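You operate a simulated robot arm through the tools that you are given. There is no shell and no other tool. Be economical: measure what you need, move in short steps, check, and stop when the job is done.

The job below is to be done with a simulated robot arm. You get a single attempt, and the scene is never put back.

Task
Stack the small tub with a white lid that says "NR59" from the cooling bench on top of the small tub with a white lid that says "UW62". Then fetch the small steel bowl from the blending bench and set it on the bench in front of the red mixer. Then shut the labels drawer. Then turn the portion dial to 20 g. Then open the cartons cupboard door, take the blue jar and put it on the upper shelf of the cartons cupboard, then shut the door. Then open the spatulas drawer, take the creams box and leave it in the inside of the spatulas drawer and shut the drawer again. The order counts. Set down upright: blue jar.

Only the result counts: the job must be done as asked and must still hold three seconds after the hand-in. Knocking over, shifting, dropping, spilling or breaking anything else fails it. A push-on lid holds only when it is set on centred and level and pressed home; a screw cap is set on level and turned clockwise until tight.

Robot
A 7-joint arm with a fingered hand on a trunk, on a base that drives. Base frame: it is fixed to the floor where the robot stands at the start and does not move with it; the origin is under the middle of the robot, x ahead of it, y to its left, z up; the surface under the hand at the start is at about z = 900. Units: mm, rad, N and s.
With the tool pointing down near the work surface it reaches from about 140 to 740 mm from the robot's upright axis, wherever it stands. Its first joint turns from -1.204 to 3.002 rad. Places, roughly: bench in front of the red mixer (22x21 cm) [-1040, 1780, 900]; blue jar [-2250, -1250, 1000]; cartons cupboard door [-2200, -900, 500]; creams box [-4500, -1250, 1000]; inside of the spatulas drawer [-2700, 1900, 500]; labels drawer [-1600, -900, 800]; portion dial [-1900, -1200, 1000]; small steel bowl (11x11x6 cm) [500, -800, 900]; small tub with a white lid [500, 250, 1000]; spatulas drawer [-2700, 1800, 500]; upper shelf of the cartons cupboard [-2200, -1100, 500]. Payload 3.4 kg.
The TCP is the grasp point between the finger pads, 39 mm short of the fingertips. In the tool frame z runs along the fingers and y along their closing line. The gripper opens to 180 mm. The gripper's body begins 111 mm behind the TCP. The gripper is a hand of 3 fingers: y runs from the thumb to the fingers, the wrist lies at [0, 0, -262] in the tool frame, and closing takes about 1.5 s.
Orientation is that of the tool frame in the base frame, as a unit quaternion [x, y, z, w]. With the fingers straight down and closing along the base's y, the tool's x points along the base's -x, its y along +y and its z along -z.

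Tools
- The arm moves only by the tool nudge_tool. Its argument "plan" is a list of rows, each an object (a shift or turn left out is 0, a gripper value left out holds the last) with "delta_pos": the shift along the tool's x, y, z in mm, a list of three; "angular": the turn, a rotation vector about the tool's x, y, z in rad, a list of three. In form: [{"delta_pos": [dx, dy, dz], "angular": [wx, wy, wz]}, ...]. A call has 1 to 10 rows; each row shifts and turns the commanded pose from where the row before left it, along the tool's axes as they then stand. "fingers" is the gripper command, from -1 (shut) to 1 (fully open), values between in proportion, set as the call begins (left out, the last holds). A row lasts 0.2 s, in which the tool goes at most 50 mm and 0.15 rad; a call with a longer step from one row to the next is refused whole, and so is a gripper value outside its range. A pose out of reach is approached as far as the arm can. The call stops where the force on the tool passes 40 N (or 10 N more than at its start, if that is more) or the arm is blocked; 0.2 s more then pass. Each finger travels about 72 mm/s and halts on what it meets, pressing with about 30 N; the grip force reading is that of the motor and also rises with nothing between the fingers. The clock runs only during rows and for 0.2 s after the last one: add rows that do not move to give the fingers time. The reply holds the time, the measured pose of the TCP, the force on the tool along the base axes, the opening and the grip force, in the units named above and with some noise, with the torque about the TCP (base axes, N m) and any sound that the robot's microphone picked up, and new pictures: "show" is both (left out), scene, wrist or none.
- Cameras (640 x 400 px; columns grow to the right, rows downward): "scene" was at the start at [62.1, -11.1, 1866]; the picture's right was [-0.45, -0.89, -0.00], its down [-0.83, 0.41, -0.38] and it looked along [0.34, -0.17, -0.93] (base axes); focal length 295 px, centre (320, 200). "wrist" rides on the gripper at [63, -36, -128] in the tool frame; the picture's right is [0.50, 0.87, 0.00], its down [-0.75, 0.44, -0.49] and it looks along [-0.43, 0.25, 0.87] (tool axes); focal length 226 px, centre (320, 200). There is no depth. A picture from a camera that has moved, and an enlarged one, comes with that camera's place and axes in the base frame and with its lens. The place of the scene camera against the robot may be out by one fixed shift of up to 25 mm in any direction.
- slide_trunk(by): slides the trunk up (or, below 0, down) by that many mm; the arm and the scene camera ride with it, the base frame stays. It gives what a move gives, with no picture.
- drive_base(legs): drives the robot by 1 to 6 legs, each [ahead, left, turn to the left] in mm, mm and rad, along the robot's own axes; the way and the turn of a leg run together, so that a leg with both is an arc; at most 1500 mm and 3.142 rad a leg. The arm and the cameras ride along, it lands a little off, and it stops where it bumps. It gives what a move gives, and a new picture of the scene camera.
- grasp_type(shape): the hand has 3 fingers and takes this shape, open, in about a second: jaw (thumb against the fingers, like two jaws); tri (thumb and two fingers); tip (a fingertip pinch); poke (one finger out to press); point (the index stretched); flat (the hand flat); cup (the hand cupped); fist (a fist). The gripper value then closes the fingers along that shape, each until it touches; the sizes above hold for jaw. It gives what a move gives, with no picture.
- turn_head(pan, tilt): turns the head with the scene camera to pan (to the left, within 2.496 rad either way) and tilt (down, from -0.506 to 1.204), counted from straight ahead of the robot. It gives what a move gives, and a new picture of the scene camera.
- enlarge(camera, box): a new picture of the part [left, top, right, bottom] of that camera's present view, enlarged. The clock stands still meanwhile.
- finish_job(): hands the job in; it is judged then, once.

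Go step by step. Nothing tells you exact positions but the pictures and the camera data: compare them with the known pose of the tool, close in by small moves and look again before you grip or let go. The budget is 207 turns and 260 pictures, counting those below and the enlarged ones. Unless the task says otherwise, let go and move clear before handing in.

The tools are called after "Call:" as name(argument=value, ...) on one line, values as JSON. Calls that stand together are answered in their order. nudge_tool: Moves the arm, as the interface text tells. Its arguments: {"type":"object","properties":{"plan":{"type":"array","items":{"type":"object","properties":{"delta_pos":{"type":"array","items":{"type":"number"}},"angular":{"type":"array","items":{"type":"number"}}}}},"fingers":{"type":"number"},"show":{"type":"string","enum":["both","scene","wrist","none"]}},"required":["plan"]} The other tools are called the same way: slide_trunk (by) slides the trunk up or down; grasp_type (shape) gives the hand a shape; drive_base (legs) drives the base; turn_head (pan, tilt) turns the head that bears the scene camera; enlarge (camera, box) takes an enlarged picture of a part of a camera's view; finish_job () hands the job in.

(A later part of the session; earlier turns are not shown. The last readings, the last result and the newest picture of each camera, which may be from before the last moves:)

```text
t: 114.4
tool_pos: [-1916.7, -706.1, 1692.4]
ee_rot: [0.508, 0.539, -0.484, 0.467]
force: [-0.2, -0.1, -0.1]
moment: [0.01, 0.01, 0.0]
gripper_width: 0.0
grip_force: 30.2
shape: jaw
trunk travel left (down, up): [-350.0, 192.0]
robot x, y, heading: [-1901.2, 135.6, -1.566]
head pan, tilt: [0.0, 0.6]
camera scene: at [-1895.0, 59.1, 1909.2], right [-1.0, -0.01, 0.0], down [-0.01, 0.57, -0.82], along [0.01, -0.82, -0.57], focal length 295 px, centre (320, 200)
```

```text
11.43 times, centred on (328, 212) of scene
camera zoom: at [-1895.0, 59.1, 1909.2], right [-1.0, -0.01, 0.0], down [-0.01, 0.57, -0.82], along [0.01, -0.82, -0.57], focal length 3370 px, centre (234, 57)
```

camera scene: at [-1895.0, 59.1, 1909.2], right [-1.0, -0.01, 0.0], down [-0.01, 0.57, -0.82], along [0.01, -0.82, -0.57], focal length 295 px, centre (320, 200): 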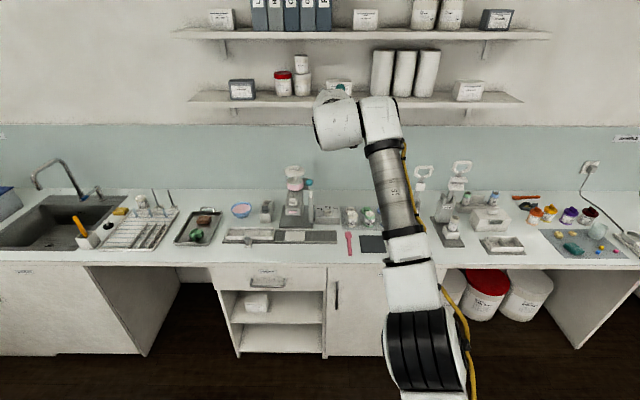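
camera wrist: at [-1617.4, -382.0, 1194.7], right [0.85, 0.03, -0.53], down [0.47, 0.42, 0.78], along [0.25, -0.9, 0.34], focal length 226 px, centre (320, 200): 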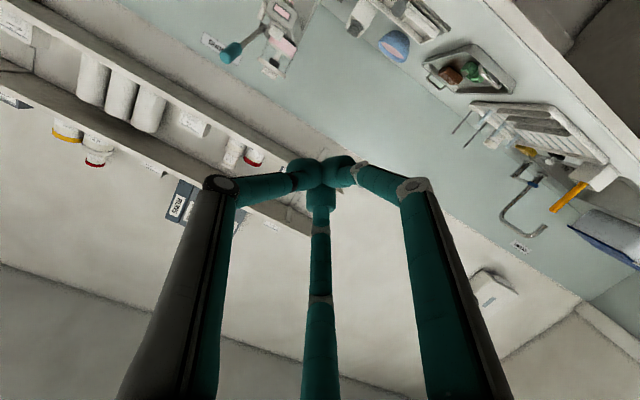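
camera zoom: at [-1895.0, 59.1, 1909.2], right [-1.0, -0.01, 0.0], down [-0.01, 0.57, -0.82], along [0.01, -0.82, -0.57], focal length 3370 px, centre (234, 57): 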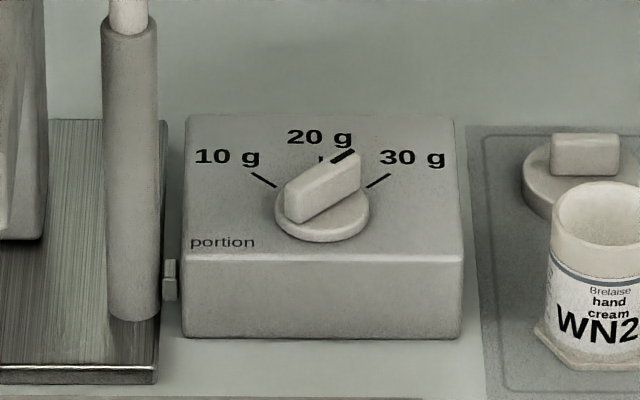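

The knob's bar points at about 40° to the right (near 30 g); 20 g is straight away from me. I'll bring the hand back and down over the floor, then turn it to point down.

Call:
nudge_tool(plan=[{"delta_pos": [10, 0, -45]}, {"delta_pos": [20, 0, -40]}, {"delta_pos": [35, 0, -35]}, {"delta_pos": [35, 0, -35]}, {"delta_pos": [40, 0, -30]}, {"delta_pos": [40, 0, -25]}, {"delta_pos": [45, 0, -20]}, {"delta_pos": [45, 0, -20]}, {"delta_pos": [45, 0, -10]}, {"delta_pos": [45, 0, 0]}], show="none")

Call:
nudge_tool(plan=[{"angular": [0, 0.15, 0]}, {"angular": [0, 0.15, 0]}, {"angular": [0, 0.15, 0]}, {"angular": [0, 0.15, 0]}, {"angular": [0, 0.15, 0]}, {"angular": [0, 0.15, 0]}, {"angular": [0, 0.15, 0]}, {"angular": [0, 0.15, 0]}, {"angular": [0, 0.15, 0]}, {"angular": [0, 0.15, 0]}], show="scene")

```text
t: 116.6
tool_pos: [-1951.1, -412.5, 1356.5]
ee_rot: [0.51, 0.537, -0.482, 0.469]
force: [-1.1, -0.2, -0.1]
moment: [0.01, 0.02, 0.04]
gripper_width: 0.0
grip_force: 30.7
shape: jaw
out of reach, approached as far as the arm can: row 1
trunk travel left (down, up): [-350.0, 192.0]
robot x, y, heading: [-1900.6, 137.8, -1.558]
head pan, tilt: [0.0, 0.6]
```

```text
t: 118.8
tool_pos: [-1937.8, -411.7, 1358.3]
ee_rot: [0.7, 0.713, -0.007, -0.025]
force: [-0.3, -0.6, -0.3]
moment: [-0.02, 0.02, 0.0]
gripper_width: 0.1
grip_force: 29.9
shape: jaw
trunk travel left (down, up): [-350.0, 192.0]
robot x, y, heading: [-1902.3, 138.8, -1.564]
head pan, tilt: [0.0, 0.6]
camera scene: at [-1898.2, 58.8, 1909.3], right [-1.0, -0.01, 0.0], down [0.0, 0.57, -0.82], along [0.01, -0.82, -0.57], focal length 295 px, centre (320, 200)
```

scene: 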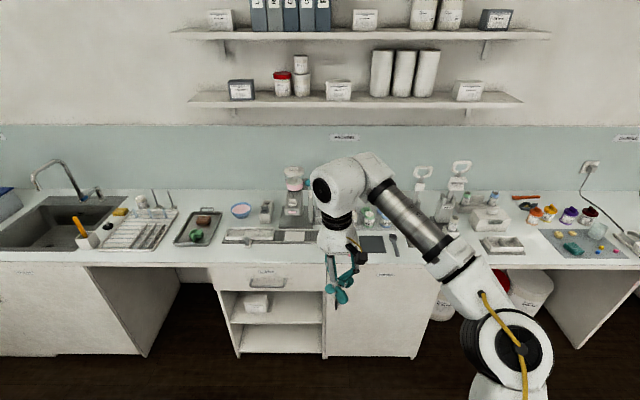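

I'll level the hand exactly, then try the "tip" pinch shape to see its geometry.

Call:
nudge_tool(plan=[{"angular": [-0.045, -0.025, 0]}, {}], show="none")

Call:
grasp_type(shape="tip")

Call:
nudge_tool(plan=[{}, {}, {}, {}, {}, {}, {}, {}], fingers=-0.6, show="both")

```text
t: 119.4
tool_pos: [-1943.9, -411.0, 1357.5]
ee_rot: [0.701, 0.713, 0.001, 0.001]
force: [-0.6, -0.5, -0.3]
moment: [-0.02, 0.01, -0.03]
gripper_width: 0.2
grip_force: 30.4
shape: jaw
trunk travel left (down, up): [-350.0, 192.0]
robot x, y, heading: [-1905.6, 138.2, -1.562]
head pan, tilt: [0.0, 0.6]
```

```text
t: 120.3
tool_pos: [-1942.7, -411.8, 1358.0]
ee_rot: [0.7, 0.714, 0.0, 0.0]
force: [-0.1, -0.5, -0.2]
moment: [0.03, 0.02, 0.01]
gripper_width: 179.8
grip_force: 0.1
shape: tip
trunk travel left (down, up): [-350.0, 192.0]
robot x, y, heading: [-1901.0, 138.3, -1.56]
head pan, tilt: [0.0, 0.6]
```

```text
t: 122.1
tool_pos: [-1941.6, -411.3, 1358.3]
ee_rot: [0.701, 0.713, 0.0, 0.0]
force: [0.7, -0.6, 0.4]
moment: [-0.01, 0.0, 0.02]
gripper_width: 36.6
grip_force: 0.0
shape: tip
trunk travel left (down, up): [-350.0, 192.0]
robot x, y, heading: [-1898.7, 138.0, -1.56]
head pan, tilt: [0.0, 0.6]
camera scene: at [-1903.2, 59.1, 1909.3], right [-1.0, -0.01, 0.0], down [0.0, 0.57, -0.82], along [0.01, -0.82, -0.57], focal length 295 px, centre (320, 200)
camera wrist: at [-1978.9, -348.9, 1484.5], right [0.86, 0.51, 0.0], down [0.45, -0.75, 0.49], along [0.25, -0.42, -0.87], focal length 226 px, centre (320, 200)
```

scene: 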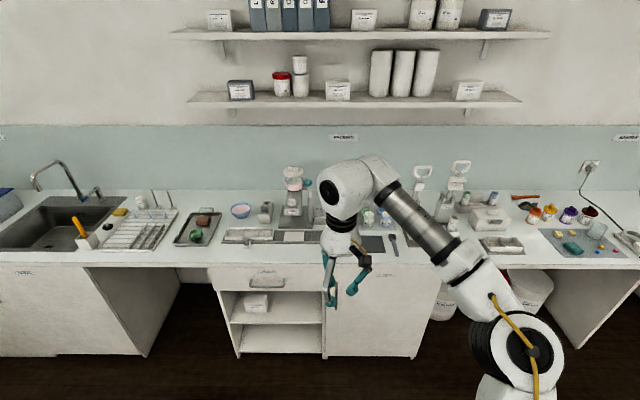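
wrist: 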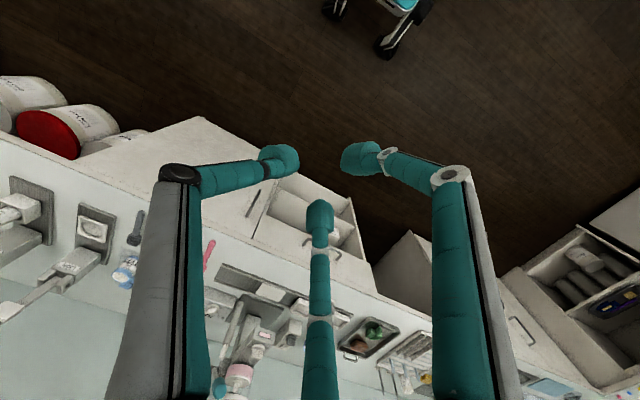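

In every shape the three fingers close like a tripod, so I'll use the closed fingertips to nudge the bar's far end leftward. I'll close the hand and drive to the bench.

Call:
grasp_type(shape="jaw")

Call:
nudge_tool(plan=[{}, {}, {}, {}, {}, {}, {}, {}], fingers=-1, show="none")

Call:
drive_base(legs=[[580, 0, 0]])

Call:
turn_head(pan=0, tilt=0.9)

```text
t: 123.0
tool_pos: [-1940.4, -411.5, 1357.8]
ee_rot: [0.701, 0.714, -0.001, 0.0]
force: [-1.1, -0.3, -1.2]
moment: [0.03, 0.0, 0.01]
gripper_width: 179.9
grip_force: 0.1
shape: jaw
trunk travel left (down, up): [-350.0, 192.0]
robot x, y, heading: [-1902.0, 136.0, -1.564]
head pan, tilt: [0.0, 0.6]
```

```text
t: 124.8
tool_pos: [-1942.7, -410.5, 1356.6]
ee_rot: [0.7, 0.714, -0.001, -0.001]
force: [-0.5, 0.0, 0.3]
moment: [0.02, 0.01, 0.0]
gripper_width: 0.0
grip_force: 29.6
shape: jaw
trunk travel left (down, up): [-350.0, 192.0]
robot x, y, heading: [-1899.0, 134.9, -1.562]
head pan, tilt: [0.0, 0.6]
```

```text
t: 128.1
tool_pos: [-1935.4, -987.3, 1357.5]
ee_rot: [0.701, 0.714, 0.0, 0.001]
force: [-0.7, -0.2, 0.2]
moment: [0.01, 0.02, -0.02]
gripper_width: 0.0
grip_force: 30.3
shape: jaw
trunk travel left (down, up): [-350.0, 192.0]
robot x, y, heading: [-1895.5, -442.7, -1.563]
head pan, tilt: [0.0, 0.6]
camera scene: at [-1897.2, -516.3, 1909.3], right [-1.0, -0.01, 0.0], down [0.0, 0.57, -0.82], along [0.01, -0.82, -0.57], focal length 295 px, centre (320, 200)
```

scene: 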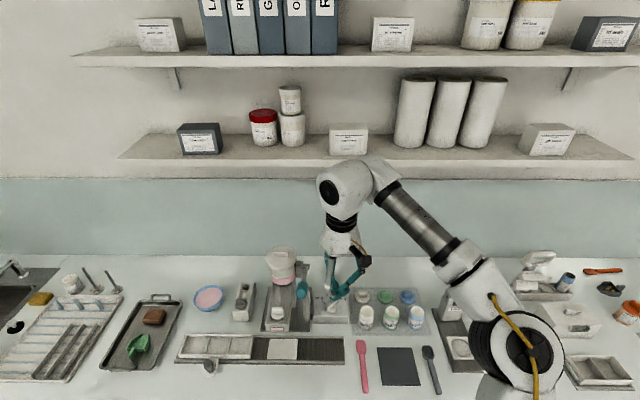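

```text
t: 128.8
tool_pos: [-1931.8, -983.0, 1358.9]
ee_rot: [0.7, 0.714, -0.001, 0.001]
force: [-0.5, 0.1, 1.1]
moment: [-0.03, -0.01, 0.02]
gripper_width: 0.3
grip_force: 30.2
shape: jaw
trunk travel left (down, up): [-350.0, 192.0]
robot x, y, heading: [-1895.1, -438.8, -1.559]
head pan, tilt: [0.0, 0.901]
camera scene: at [-1897.3, -502.7, 1884.7], right [-1.0, -0.01, 0.0], down [-0.01, 0.79, -0.62], along [0.01, -0.62, -0.79], focal length 295 px, centre (320, 200)
```

scene: 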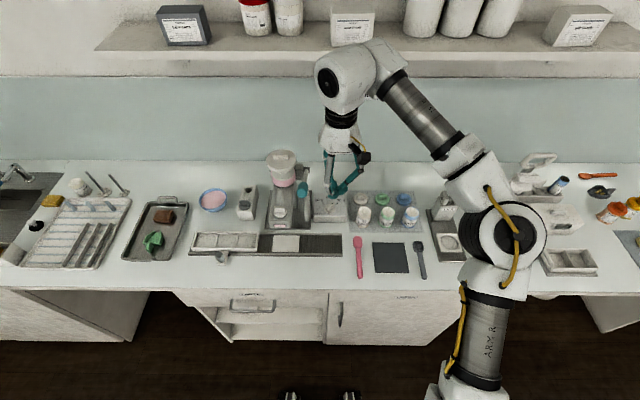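

The hand hides the dial; I'll shift it right and look at the dial.

Call:
nudge_tool(plan=[{"delta_pos": [0, -45, 0]}, {"delta_pos": [0, -45, 0]}, {}], show="wrist")

Call:
enlarge(camera="scene", box=[300, 180, 360, 225])

```text
t: 129.7
tool_pos: [-2024.5, -986.3, 1360.1]
ee_rot: [0.701, 0.714, -0.001, -0.001]
force: [0.7, -0.2, -0.4]
moment: [0.06, 0.02, 0.0]
gripper_width: 0.2
grip_force: 30.1
shape: jaw
trunk travel left (down, up): [-350.0, 192.0]
robot x, y, heading: [-1895.5, -441.1, -1.559]
head pan, tilt: [0.0, 0.901]
camera wrist: at [-2060.4, -923.4, 1487.2], right [0.86, 0.52, 0.0], down [0.45, -0.74, 0.49], along [0.25, -0.42, -0.87], focal length 226 px, centre (320, 200)
```

wrist: 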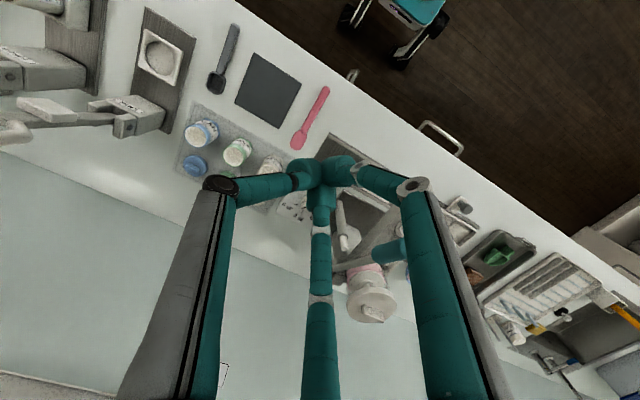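

```text
8.89 times, centred on (330, 202) of scene
camera zoom: at [-1903.4, -503.9, 1884.5], right [-1.0, -0.01, -0.01], down [-0.01, 0.79, -0.62], along [0.01, -0.62, -0.79], focal length 2621 px, centre (231, 178)
```

zoom: 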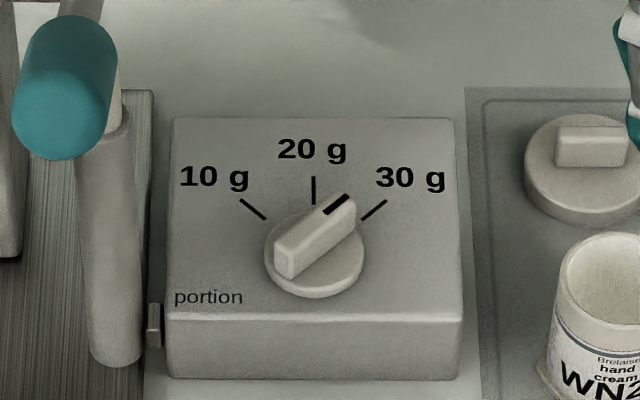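

The bar points exactly at 30 g; it must turn 45° counter-clockwise. Knob centre is about (-1940, -1183). I'll bring the closed tips above a spot right of the bar's far end.

Call:
nudge_tool(plan=[{"delta_pos": [-42, 8, 0]}, {"delta_pos": [-42, 8, 20]}, {"delta_pos": [-42, 8, 40]}, {"delta_pos": [-42, 8, 20]}, {"delta_pos": [-40, 9, 20]}, {"delta_pos": [0, 0, 45]}, {"delta_pos": [0, 0, 45]}, {"delta_pos": [0, 0, 45]}, {"delta_pos": [0, 0, 40]}, {}], show="scene")

Call:
enlarge(camera="scene", box=[290, 150, 390, 225])

```text
refused: row 3 steps farther than a row can; nothing moved
```

```text
5.33 times, centred on (340, 188) of scene
camera zoom: at [-1903.4, -503.9, 1884.5], right [-1.0, -0.01, -0.01], down [-0.01, 0.79, -0.62], along [0.01, -0.62, -0.79], focal length 1572 px, centre (213, 267)
```

zoom: 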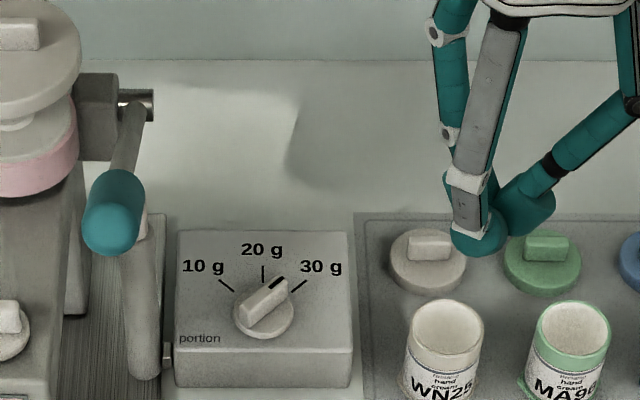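

A row was too long; I'll resend with smaller rows.

Call:
nudge_tool(plan=[{"delta_pos": [-42, 8, 0]}, {"delta_pos": [-42, 8, 20]}, {"delta_pos": [-42, 8, 20]}, {"delta_pos": [-42, 8, 20]}, {"delta_pos": [-36, 9, 20]}, {"delta_pos": [0, 0, 45]}, {"delta_pos": [0, 0, 45]}, {"delta_pos": [0, 0, 45]}, {"delta_pos": [0, 0, 45]}, {}], show="scene")

Call:
enlarge(camera="scene", box=[290, 150, 390, 225])

```text
t: 131.8
tool_pos: [-1993.5, -1137.6, 1121.1]
ee_rot: [0.7, 0.714, -0.001, 0.001]
force: [-0.3, -0.4, 0.2]
moment: [0.04, 0.0, -0.03]
gripper_width: 0.1
grip_force: 29.9
shape: jaw
out of reach, approached as far as the arm can: row 4, 5
trunk travel left (down, up): [-350.0, 192.0]
robot x, y, heading: [-1897.8, -439.3, -1.562]
head pan, tilt: [0.0, 0.901]
camera scene: at [-1897.5, -503.2, 1884.6], right [-1.0, -0.01, 0.0], down [-0.01, 0.79, -0.62], along [0.01, -0.62, -0.79], focal length 295 px, centre (320, 200)
```

scene: 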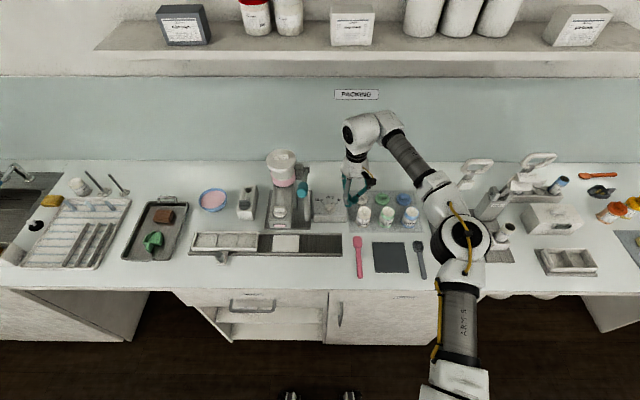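

```text
5.33 times, centred on (340, 188) of scene
camera zoom: at [-1897.5, -503.2, 1884.6], right [-1.0, -0.01, 0.0], down [-0.01, 0.79, -0.62], along [0.01, -0.62, -0.79], focal length 1572 px, centre (213, 267)
```

zoom: 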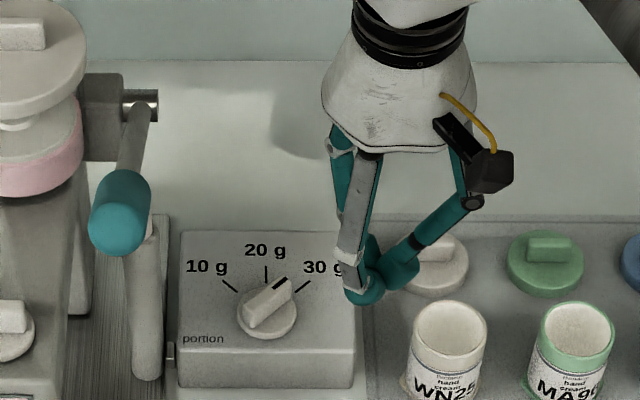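

The reach ends here; I'll drive 70 mm closer (hand still about 100 mm above things) and look again.

Call:
drive_base(legs=[[60, 0, 0]])

Call:
nudge_tool(plan=[{}, {}], show="none")

Call:
enlarge(camera="scene", box=[290, 150, 390, 225])

```text
t: 132.8
tool_pos: [-1996.0, -1196.9, 1119.8]
ee_rot: [0.701, 0.713, 0.001, 0.001]
force: [0.8, -1.0, 0.3]
moment: [0.01, -0.03, 0.0]
gripper_width: 0.1
grip_force: 30.4
shape: jaw
trunk travel left (down, up): [-350.0, 192.0]
robot x, y, heading: [-1893.8, -497.1, -1.559]
head pan, tilt: [0.0, 0.901]
camera scene: at [-1902.8, -565.0, 1884.4], right [-1.0, -0.01, -0.01], down [-0.01, 0.79, -0.62], along [0.01, -0.62, -0.79], focal length 295 px, centre (320, 200)
```

scene: 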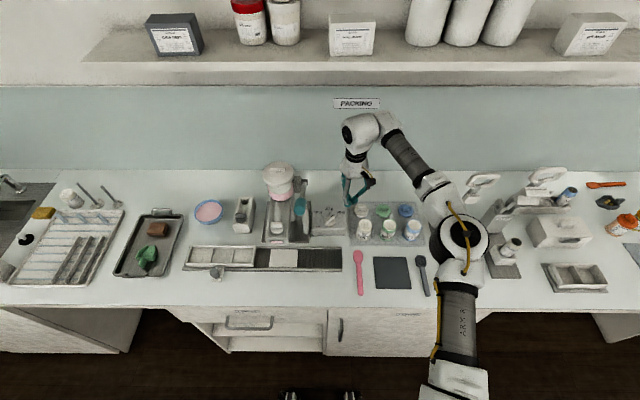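

```text
t: 133.4
tool_pos: [-1990.4, -1195.0, 1122.3]
ee_rot: [0.701, 0.713, -0.003, 0.0]
force: [-0.2, -0.4, -0.2]
moment: [0.0, 0.01, 0.01]
gripper_width: 0.0
grip_force: 29.8
shape: jaw
trunk travel left (down, up): [-350.0, 192.0]
robot x, y, heading: [-1898.3, -499.4, -1.564]
head pan, tilt: [0.0, 0.901]
```

```text
5.33 times, centred on (340, 188) of scene
camera zoom: at [-1896.5, -564.6, 1884.4], right [-1.0, -0.01, 0.0], down [-0.01, 0.79, -0.62], along [0.01, -0.62, -0.79], focal length 1572 px, centre (213, 267)
```

zoom: 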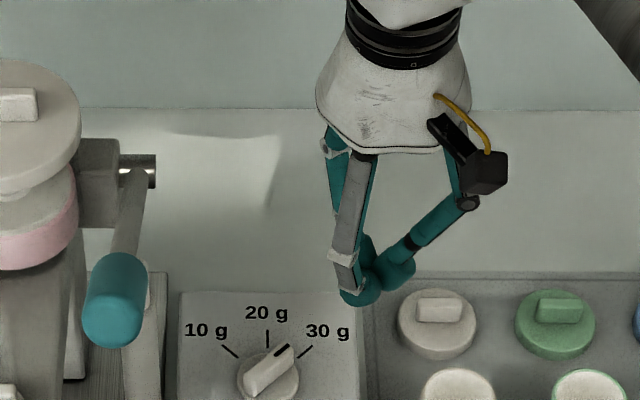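

I'll descend to TCP 1045 beside the knob and compare depth.

Call:
nudge_tool(plan=[{"delta_pos": [0, 0, 40]}, {"delta_pos": [0, 0, 35]}, {}], show="wrist")

Call:
enlarge(camera="scene", box=[300, 180, 380, 240])

```text
t: 134.2
tool_pos: [-1989.8, -1195.4, 1047.3]
ee_rot: [0.7, 0.714, -0.003, 0.0]
force: [0.4, 0.2, 0.6]
moment: [0.0, 0.02, 0.02]
gripper_width: 0.0
grip_force: 29.9
shape: jaw
trunk travel left (down, up): [-350.0, 192.0]
robot x, y, heading: [-1892.3, -499.2, -1.559]
head pan, tilt: [0.0, 0.901]
camera wrist: at [-2025.7, -1133.1, 1173.8], right [0.86, 0.52, -0.01], down [0.45, -0.74, 0.49], along [0.25, -0.43, -0.87], focal length 226 px, centre (320, 200)
```

wrist: 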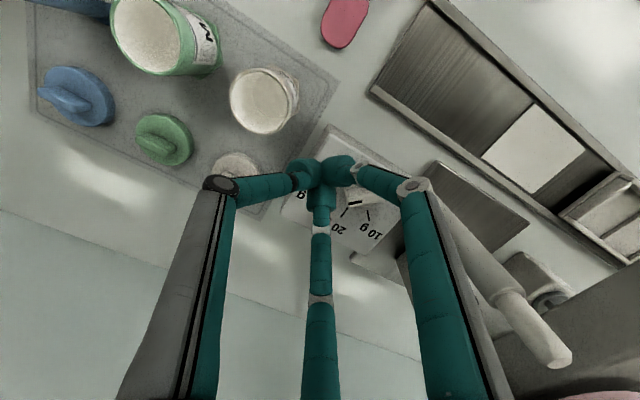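

```text
6.67 times, centred on (340, 210) of scene
camera zoom: at [-1898.4, -563.0, 1884.6], right [-1.0, -0.01, 0.0], down [-0.01, 0.79, -0.62], along [0.01, -0.62, -0.79], focal length 1966 px, centre (187, 133)
```

zoom: 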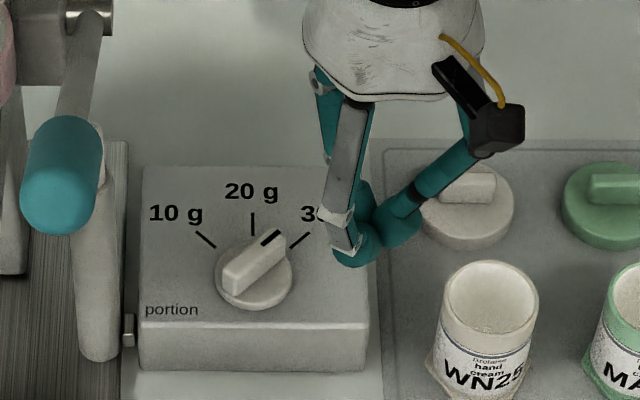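

The wrist view puts the knob centre near (-1926, -1206). I'll shift 14 mm further away and descend gently in small steps to find the box top.

Call:
nudge_tool(plan=[{"delta_pos": [-14, 10, 0]}, {"delta_pos": [0, 0, 15]}, {"delta_pos": [0, 0, 12]}, {}], show="none")

Call:
enlarge(camera="scene", box=[300, 180, 380, 240])

Call:
enlarge(camera="wrist", box=[240, 120, 440, 260])

```text
t: 135.2
tool_pos: [-1982.0, -1209.0, 1020.2]
ee_rot: [0.701, 0.713, -0.002, 0.001]
force: [-0.9, -0.5, 0.8]
moment: [0.01, 0.05, -0.01]
gripper_width: 0.3
grip_force: 30.1
shape: jaw
trunk travel left (down, up): [-350.0, 192.0]
robot x, y, heading: [-1894.7, -496.4, -1.561]
head pan, tilt: [0.0, 0.901]
```

```text
6.67 times, centred on (340, 210) of scene
camera zoom: at [-1898.8, -563.5, 1884.5], right [-1.0, -0.01, 0.0], down [-0.01, 0.79, -0.62], along [0.01, -0.62, -0.79], focal length 1966 px, centre (187, 133)
```

zoom: 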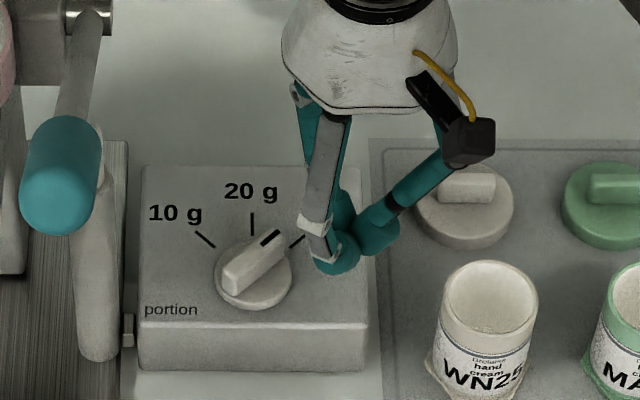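

```text
2.86 times, centred on (340, 190) of wrist
camera zoom: at [-2017.3, -1146.4, 1147.2], right [0.86, 0.52, -0.01], down [0.45, -0.74, 0.49], along [0.25, -0.43, -0.87], focal length 646 px, centre (263, 229)
```

zoom: 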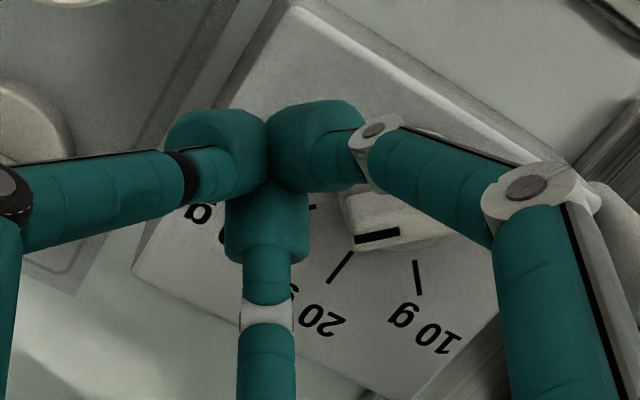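

The wrist view shows it nicely: bar end at about (-1935, -1216), hand face well placed to its right. I'll descend in small steps.

Call:
nudge_tool(plan=[{"delta_pos": [0, 0, 6]}, {"delta_pos": [0, 0, 5]}, {"delta_pos": [0, 0, 4]}, {}], show="none")

Call:
enlarge(camera="wrist", box=[240, 120, 440, 260])

Call:
enlarge(camera="scene", box=[310, 190, 365, 230])

```text
t: 136.2
tool_pos: [-1981.4, -1210.6, 1005.0]
ee_rot: [0.701, 0.713, -0.003, 0.001]
force: [0.1, 0.3, 0.3]
moment: [0.0, -0.01, 0.01]
gripper_width: 0.1
grip_force: 29.8
shape: jaw
trunk travel left (down, up): [-350.0, 192.0]
robot x, y, heading: [-1895.0, -496.8, -1.56]
head pan, tilt: [0.0, 0.901]
```

```text
2.86 times, centred on (340, 190) of wrist
camera zoom: at [-2016.8, -1145.9, 1132.6], right [0.86, 0.52, 0.0], down [0.45, -0.74, 0.49], along [0.25, -0.42, -0.87], focal length 646 px, centre (263, 229)
```

zoom: 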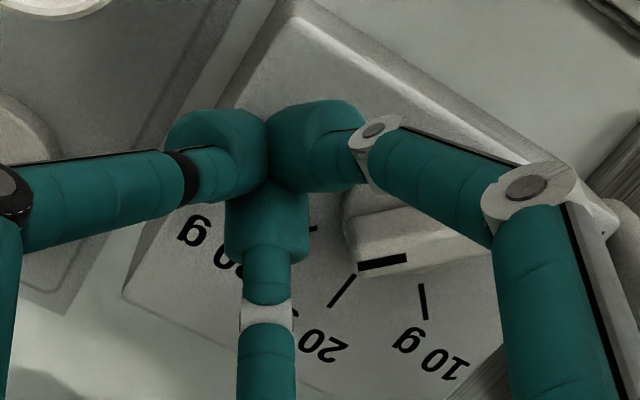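

```text
10.00 times, centred on (338, 210) of scene
camera zoom: at [-1898.1, -563.6, 1884.5], right [-1.0, -0.01, 0.0], down [-0.01, 0.79, -0.62], along [0.01, -0.62, -0.79], focal length 2948 px, centre (145, 100)
```

zoom: 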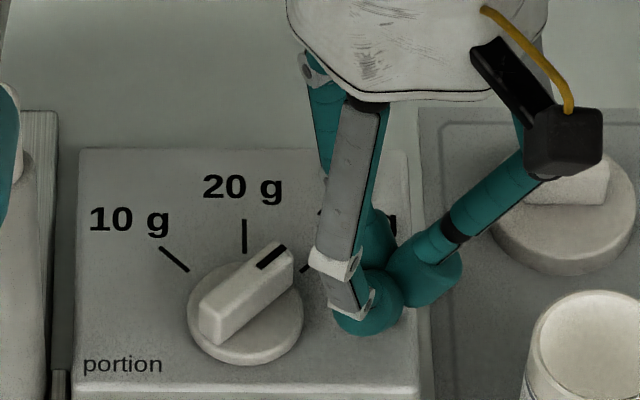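

No contact yet; I'll continue down in small steps.

Call:
nudge_tool(plan=[{"delta_pos": [0, 0, 4]}, {"delta_pos": [0, 0, 4]}, {}], show="none")

Call:
enlarge(camera="scene", box=[310, 190, 365, 230])

```text
t: 137.0
tool_pos: [-1980.2, -1209.8, 997.9]
ee_rot: [0.701, 0.713, -0.002, 0.001]
force: [0.5, -0.5, 0.3]
moment: [-0.01, 0.02, -0.01]
gripper_width: 0.0
grip_force: 29.8
shape: jaw
trunk travel left (down, up): [-350.0, 192.0]
robot x, y, heading: [-1896.1, -498.3, -1.555]
head pan, tilt: [0.0, 0.901]
```

```text
10.00 times, centred on (338, 210) of scene
camera zoom: at [-1898.0, -563.7, 1884.5], right [-1.0, -0.01, 0.0], down [-0.01, 0.79, -0.62], along [0.01, -0.62, -0.79], focal length 2948 px, centre (145, 100)
```

zoom: 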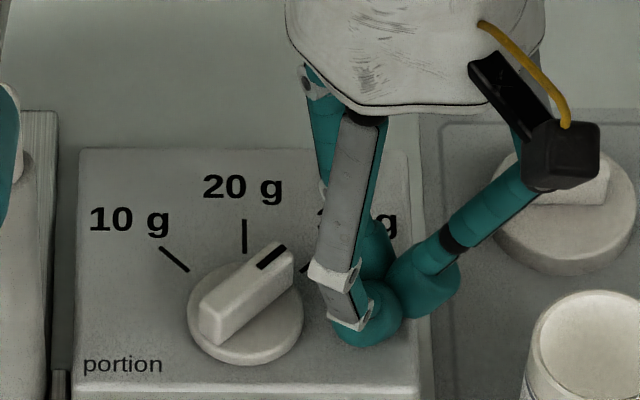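

The tips are now about 12 mm above the box top, level with the bar's height. I'll go 3 mm lower and push left in small steps.

Call:
nudge_tool(plan=[{"delta_pos": [0, 0, 3]}, {"delta_pos": [0, 6, 0]}, {"delta_pos": [0, 5, 0]}, {"delta_pos": [0, 4, 0]}, {}], show="none")

Call:
enlarge(camera="scene", box=[310, 190, 365, 230])

```text
t: 138.2
tool_pos: [-1964.2, -1209.0, 993.5]
ee_rot: [0.701, 0.713, -0.003, 0.001]
force: [0.1, -0.4, 0.1]
moment: [0.0, -0.02, 0.0]
gripper_width: 0.0
grip_force: 30.2
shape: jaw
trunk travel left (down, up): [-350.0, 192.0]
robot x, y, heading: [-1897.1, -501.0, -1.559]
head pan, tilt: [0.0, 0.901]
```

```text
10.00 times, centred on (338, 210) of scene
camera zoom: at [-1898.0, -563.7, 1884.5], right [-1.0, -0.01, 0.0], down [-0.01, 0.79, -0.62], along [0.01, -0.62, -0.79], focal length 2948 px, centre (145, 100)
```

zoom: 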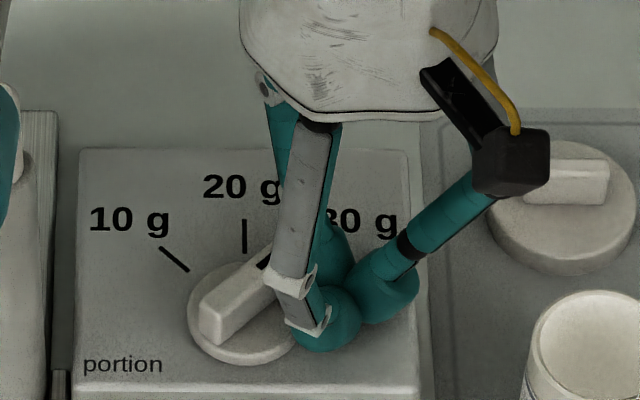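

Not touched yet. Continue pushing left gently.

Call:
nudge_tool(plan=[{"delta_pos": [0, 3, 0]}, {"delta_pos": [0, 3, 0]}, {"delta_pos": [0, 3, 0]}, {}], show="none")

Call:
enlarge(camera="scene", box=[310, 190, 365, 230])

Call:
enlarge(camera="wrist", box=[240, 120, 440, 260])

```text
t: 139.2
tool_pos: [-1957.1, -1208.9, 995.1]
ee_rot: [0.701, 0.713, -0.003, 0.0]
force: [-2.0, 0.1, 0.0]
moment: [-0.04, 0.04, -0.03]
gripper_width: 0.0
grip_force: 30.5
shape: jaw
trunk travel left (down, up): [-350.0, 192.0]
robot x, y, heading: [-1891.7, -496.5, -1.562]
head pan, tilt: [0.0, 0.901]
```

```text
10.00 times, centred on (338, 210) of scene
camera zoom: at [-1898.4, -563.8, 1884.5], right [-1.0, -0.01, 0.0], down [-0.01, 0.79, -0.62], along [0.01, -0.62, -0.79], focal length 2948 px, centre (145, 100)
```

zoom: 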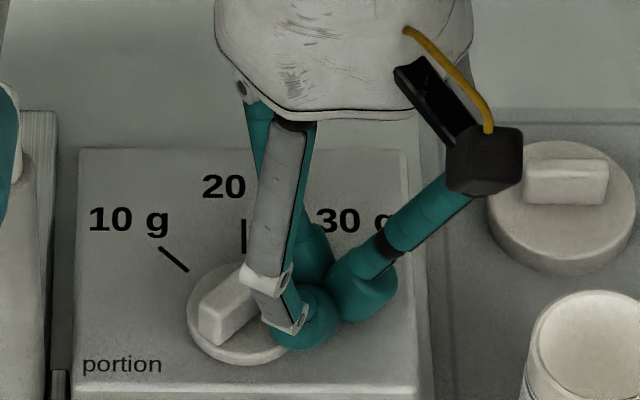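

```text
2.86 times, centred on (340, 190) of wrist
camera zoom: at [-1993.6, -1146.3, 1121.9], right [0.86, 0.51, -0.01], down [0.45, -0.74, 0.49], along [0.25, -0.43, -0.87], focal length 646 px, centre (263, 229)
```

zoom: 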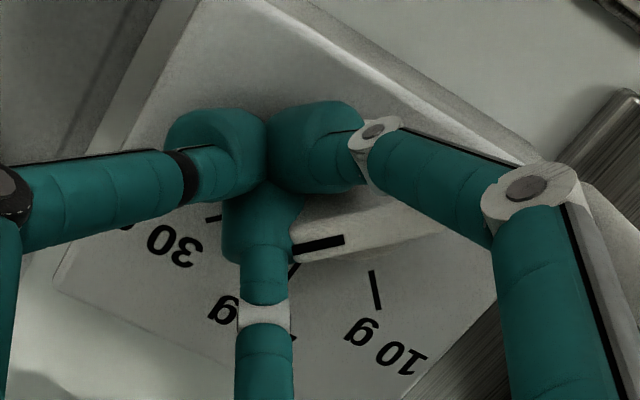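

Contact on the bar's far end (about 2 N). Continue in small steps.

Call:
nudge_tool(plan=[{"delta_pos": [0, 3, 0]}, {"delta_pos": [0, 3, 0]}, {}], show="none")

Call:
enlarge(camera="wrist", box=[240, 120, 440, 260])

```text
t: 140.0
tool_pos: [-1949.8, -1206.7, 994.4]
ee_rot: [0.7, 0.714, -0.001, 0.0]
force: [-2.8, -2.3, -0.3]
moment: [-0.21, -0.14, -0.02]
gripper_width: 0.3
grip_force: 29.8
shape: jaw
trunk travel left (down, up): [-350.0, 192.0]
robot x, y, heading: [-1896.1, -498.8, -1.558]
head pan, tilt: [0.0, 0.901]
```

```text
2.86 times, centred on (340, 190) of wrist
camera zoom: at [-1987.2, -1144.8, 1121.9], right [0.86, 0.52, 0.0], down [0.45, -0.74, 0.49], along [0.25, -0.42, -0.87], focal length 646 px, centre (263, 229)
```

zoom: 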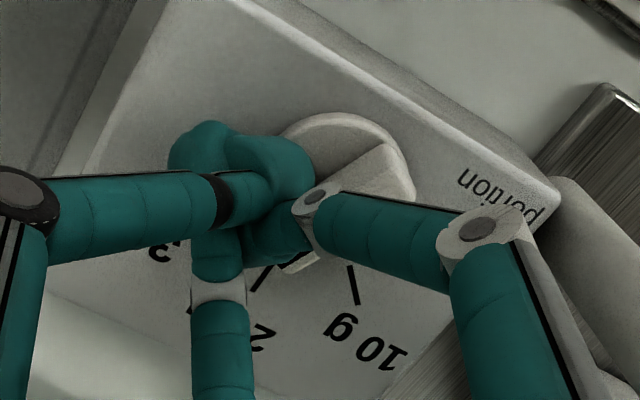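

The bar has turned to roughly 20°. A few millimetres more.

Call:
nudge_tool(plan=[{"delta_pos": [0, 3, 0]}, {"delta_pos": [0, 2, 0]}, {}], show="none")

Call:
enlarge(camera="wrist", box=[240, 120, 440, 260])

Call:
enlarge(camera="scene", box=[310, 190, 365, 230])

```text
t: 140.8
tool_pos: [-1950.0, -1212.2, 993.2]
ee_rot: [0.701, 0.713, -0.004, 0.0]
force: [-19.4, -22.0, -1.2]
moment: [-0.56, 0.48, -0.32]
gripper_width: 0.0
grip_force: 29.7
shape: jaw
trunk travel left (down, up): [-350.0, 192.0]
robot x, y, heading: [-1896.6, -501.2, -1.563]
head pan, tilt: [0.0, 0.901]
```

```text
2.86 times, centred on (340, 190) of wrist
camera zoom: at [-1985.0, -1149.0, 1120.3], right [0.86, 0.51, -0.01], down [0.45, -0.74, 0.49], along [0.25, -0.43, -0.87], focal length 646 px, centre (263, 229)
```

zoom: 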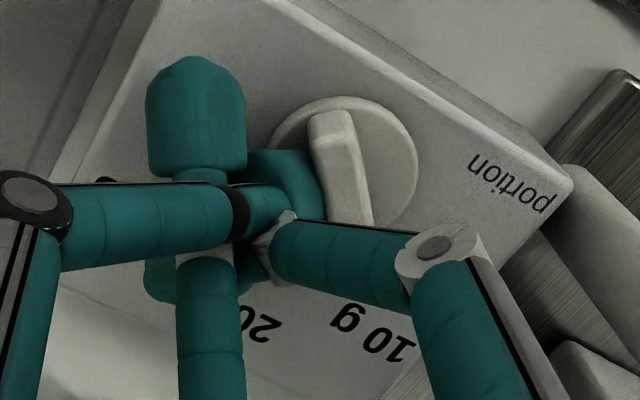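

```text
10.00 times, centred on (338, 210) of scene
camera zoom: at [-1907.9, -570.7, 1884.1], right [-1.0, -0.01, -0.01], down [0.0, 0.79, -0.61], along [0.01, -0.61, -0.79], focal length 2948 px, centre (145, 100)
```

zoom: 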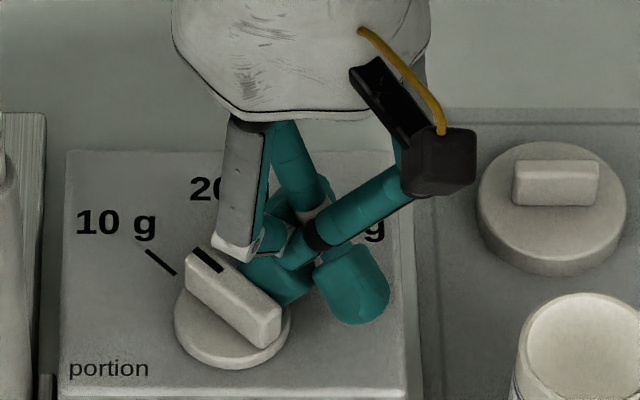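

The fingers slipped past and the dial snapped to about 10 g. I'll back off to the right, then up.

Call:
nudge_tool(plan=[{"delta_pos": [0, -4, 0]}, {"delta_pos": [0, -6, 0]}, {"delta_pos": [0, -10, 0]}, {"delta_pos": [0, -10, 0]}, {"delta_pos": [0, 0, -20]}, {"delta_pos": [0, 0, -40]}, {"delta_pos": [0, 0, -40]}, {"delta_pos": [0, -40, 0]}, {}], show="wrist")

Call:
enlarge(camera="scene", box=[300, 180, 380, 240])

```text
t: 142.8
tool_pos: [-2017.2, -1209.8, 1096.0]
ee_rot: [0.7, 0.714, -0.003, 0.0]
force: [-0.2, -1.1, 0.4]
moment: [-0.02, -0.04, 0.01]
gripper_width: 0.0
grip_force: 29.7
shape: jaw
trunk travel left (down, up): [-350.0, 192.0]
robot x, y, heading: [-1894.1, -499.0, -1.558]
head pan, tilt: [0.0, 0.901]
camera wrist: at [-2053.9, -1147.5, 1221.9], right [0.86, 0.52, 0.0], down [0.45, -0.74, 0.49], along [0.25, -0.42, -0.87], focal length 226 px, centre (320, 200)
```

wrist: 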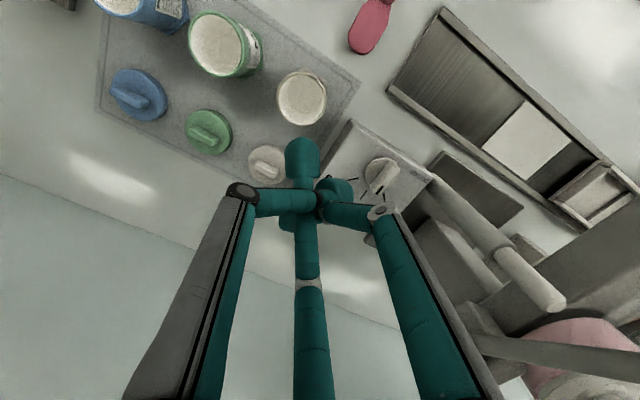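

```text
6.67 times, centred on (340, 210) of scene
camera zoom: at [-1903.2, -563.9, 1884.4], right [-1.0, -0.01, -0.01], down [-0.01, 0.79, -0.62], along [0.01, -0.62, -0.79], focal length 1966 px, centre (187, 133)
```

zoom: 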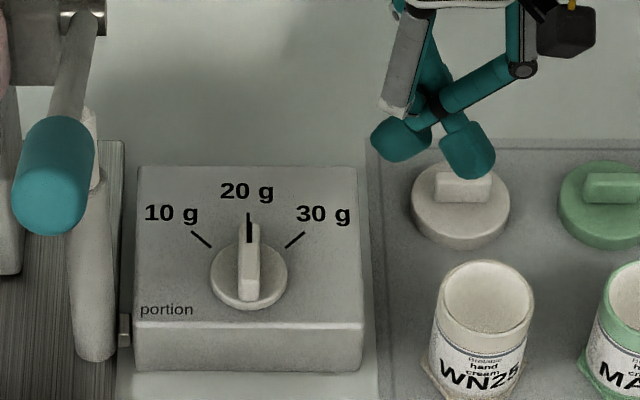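

Remarkably, drawing back turned the dial right onto 20 g. I'll zoom to confirm.

Call:
enlarge(camera="scene", box=[314, 195, 350, 228])

```text
12.12 times, centred on (332, 212) of scene
camera zoom: at [-1903.2, -563.9, 1884.4], right [-1.0, -0.01, -0.01], down [-0.01, 0.79, -0.62], along [0.01, -0.62, -0.79], focal length 3574 px, centre (174, 61)
```

zoom: 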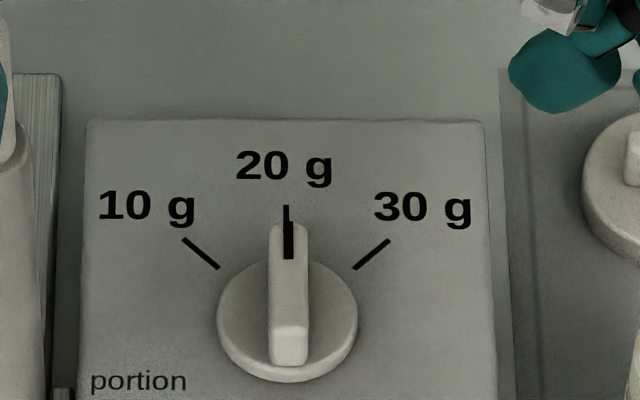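

The dial is exactly on 20 g. Now I'll raise the hand, draw it back off the bench and open it.

Call:
nudge_tool(plan=[{"delta_pos": [0, 0, -45]}, {"delta_pos": [0, 0, -45]}, {"delta_pos": [0, 0, -40]}, {"delta_pos": [45, 0, 0]}, {"delta_pos": [45, 0, 0]}, {"delta_pos": [45, 0, 0]}, {"delta_pos": [45, 0, 0]}, {"delta_pos": [45, 0, 0]}], show="none")

Call:
nudge_tool(plan=[{"delta_pos": [40, 0, 0]}, {"delta_pos": [40, 0, 0]}, {}, {}], fingers=0.2, show="none")

Call:
drive_base(legs=[[-700, -150, 0]])

Call:
turn_head(pan=0, tilt=0.75)

```text
t: 144.6
tool_pos: [-2019.0, -982.6, 1224.9]
ee_rot: [0.701, 0.713, -0.003, 0.0]
force: [-0.3, 0.1, -0.4]
moment: [0.01, 0.01, 0.0]
gripper_width: 0.3
grip_force: 29.8
shape: jaw
trunk travel left (down, up): [-350.0, 192.0]
robot x, y, heading: [-1894.1, -498.8, -1.559]
head pan, tilt: [0.0, 0.901]
```

```text
t: 145.6
tool_pos: [-2018.4, -903.1, 1224.1]
ee_rot: [0.701, 0.713, -0.002, 0.0]
force: [0.5, 0.4, -0.3]
moment: [-0.01, -0.01, -0.01]
gripper_width: 107.4
grip_force: 0.1
shape: jaw
trunk travel left (down, up): [-350.0, 192.0]
robot x, y, heading: [-1895.0, -497.6, -1.562]
head pan, tilt: [0.0, 0.901]
```

```text
t: 149.6
tool_pos: [-2174.4, -198.8, 1222.9]
ee_rot: [0.697, 0.717, -0.002, 0.001]
force: [0.6, -0.5, -0.8]
moment: [0.0, 0.01, 0.0]
gripper_width: 107.4
grip_force: 0.2
shape: jaw
trunk travel left (down, up): [-350.0, 192.0]
robot x, y, heading: [-2060.5, 209.7, -1.547]
head pan, tilt: [0.0, 0.901]
camera scene: at [-2058.2, 145.0, 1884.6], right [-1.0, -0.02, 0.0], down [-0.01, 0.79, -0.62], along [0.02, -0.62, -0.79], focal length 295 px, centre (320, 200)
```

scene: 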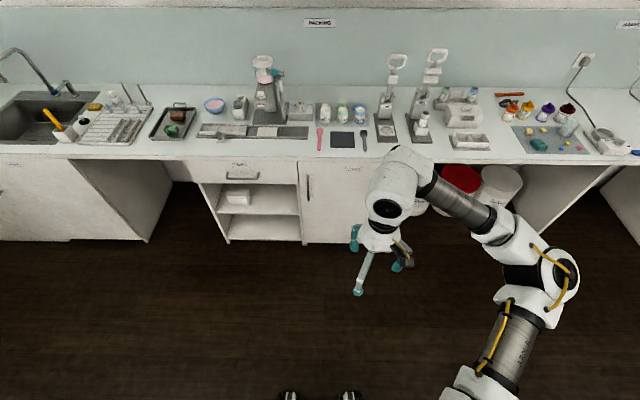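

```text
t: 150.3
tool_pos: [-2171.7, -195.5, 1224.8]
ee_rot: [0.697, 0.717, -0.005, 0.0]
force: [-0.7, -0.4, -0.7]
moment: [0.0, 0.0, -0.03]
gripper_width: 107.4
grip_force: 0.1
shape: jaw
trunk travel left (down, up): [-350.0, 192.0]
robot x, y, heading: [-2054.3, 208.5, -1.551]
head pan, tilt: [0.0, 0.75]
camera scene: at [-2059.7, 137.1, 1896.4], right [-1.0, -0.02, 0.0], down [-0.01, 0.68, -0.73], along [0.02, -0.73, -0.68], focal length 295 px, centre (320, 200)
```

scene: 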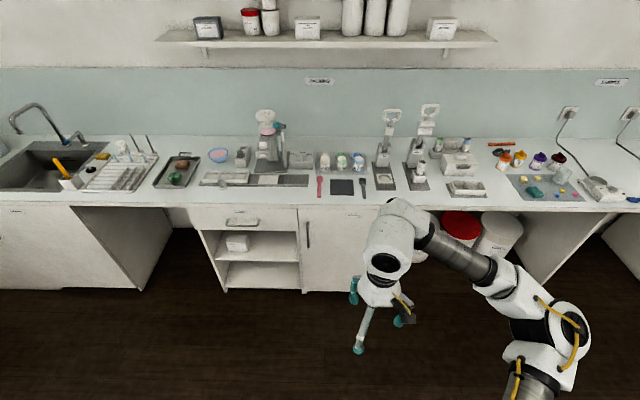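

Next is the cartons door: its handle is a vertical bar near x = -1970, z 640–820, hinge on the right. I'll pitch the hand forward again for the low approach.

Call:
nudge_tool(plan=[{"delta_pos": [-45, 0, 0]}, {"delta_pos": [-45, 0, 0]}, {"delta_pos": [-45, 0, 0]}, {"angular": [0, -0.15, 0]}, {"angular": [0, -0.15, 0]}, {"angular": [0, -0.15, 0]}, {"angular": [0, -0.15, 0]}, {"angular": [0, -0.15, 0]}, {"angular": [0, -0.15, 0]}], fingers=0.2, show="none")

Call:
slide_trunk(by=-340)

Call:
turn_head(pan=0, tilt=0.8)

```text
t: 152.3
tool_pos: [-2169.0, -331.4, 1225.2]
ee_rot: [0.625, 0.645, -0.308, 0.314]
force: [0.9, -0.8, 0.6]
moment: [-0.02, 0.02, -0.03]
gripper_width: 107.4
grip_force: 0.0
shape: jaw
trunk travel left (down, up): [-350.0, 192.0]
robot x, y, heading: [-2058.2, 209.0, -1.549]
head pan, tilt: [0.0, 0.75]
```

```text
t: 155.6
tool_pos: [-2167.1, -354.9, 841.1]
ee_rot: [0.642, 0.661, -0.273, 0.276]
force: [-0.7, -0.7, -0.6]
moment: [-0.02, -0.04, -0.01]
gripper_width: 107.7
grip_force: 0.1
shape: jaw
trunk travel left (down, up): [-10.0, 532.0]
robot x, y, heading: [-2056.4, 208.3, -1.55]
head pan, tilt: [0.0, 0.75]
```

```text
t: 156.2
tool_pos: [-2167.8, -354.4, 842.5]
ee_rot: [0.642, 0.662, -0.273, 0.276]
force: [-0.2, 0.3, 0.1]
moment: [0.01, -0.01, -0.01]
gripper_width: 107.6
grip_force: 0.1
shape: jaw
trunk travel left (down, up): [-10.0, 532.0]
robot x, y, heading: [-2057.9, 203.4, -1.555]
head pan, tilt: [0.0, 0.799]
camera scene: at [-2048.3, -311.6, 1473.8], right [-1.0, -0.02, 0.0], down [-0.01, 0.72, -0.69], along [0.02, -0.69, -0.72], focal length 295 px, centre (320, 200)
```

scene: 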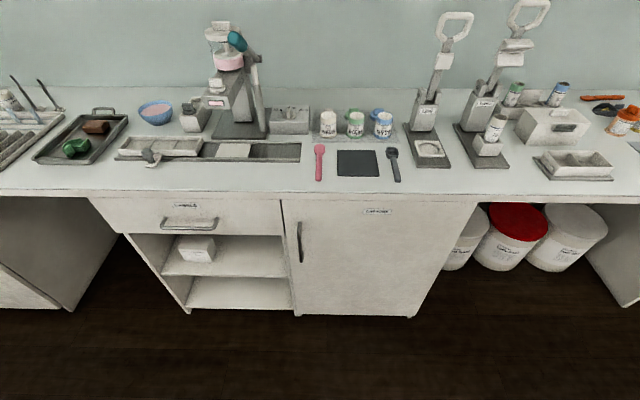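

I see the door and handle (x about -1972, z 611–820). I'll drive left and forward so the hand faces the handle.

Call:
drive_base(legs=[[230, 200, -0.02]])

Call:
turn_head(pan=0, tilt=1.1)

```text
t: 158.3
tool_pos: [-1973.4, -581.4, 842.2]
ee_rot: [0.649, 0.655, -0.274, 0.273]
force: [-0.2, 0.8, 0.0]
moment: [0.0, -0.02, 0.0]
gripper_width: 107.4
grip_force: 0.2
shape: jaw
trunk travel left (down, up): [-10.0, 532.0]
robot x, y, heading: [-1849.8, -22.6, -1.576]
head pan, tilt: [0.0, 0.799]
camera scene: at [-1855.6, -541.1, 1473.5], right [-1.0, 0.0, -0.01], down [0.01, 0.72, -0.69], along [0.0, -0.69, -0.72], focal length 295 px, centre (320, 200)
```

scene: 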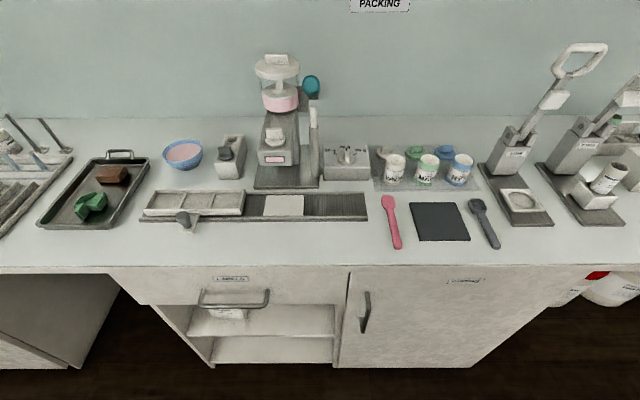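

```text
t: 159.1
tool_pos: [-1968.8, -578.6, 845.6]
ee_rot: [0.648, 0.654, -0.279, 0.273]
force: [0.4, -0.2, -0.1]
moment: [0.0, 0.02, 0.03]
gripper_width: 107.6
grip_force: 0.1
shape: jaw
trunk travel left (down, up): [-10.0, 532.0]
robot x, y, heading: [-1849.6, -19.5, -1.569]
head pan, tilt: [0.0, 1.1]
camera scene: at [-1853.3, -523.0, 1452.1], right [-1.0, 0.0, 0.0], down [0.0, 0.89, -0.45], along [0.0, -0.45, -0.89], focal length 295 px, centre (320, 200)
```

scene: 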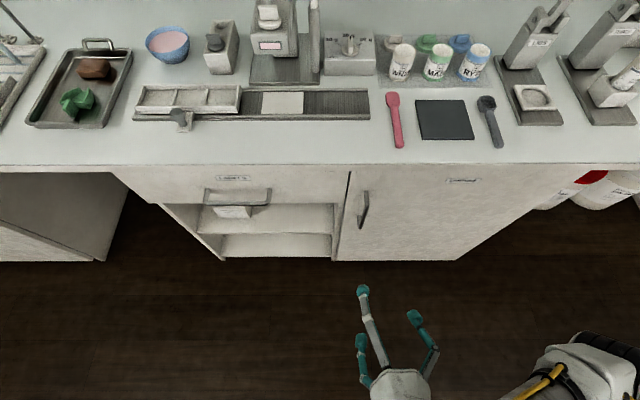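

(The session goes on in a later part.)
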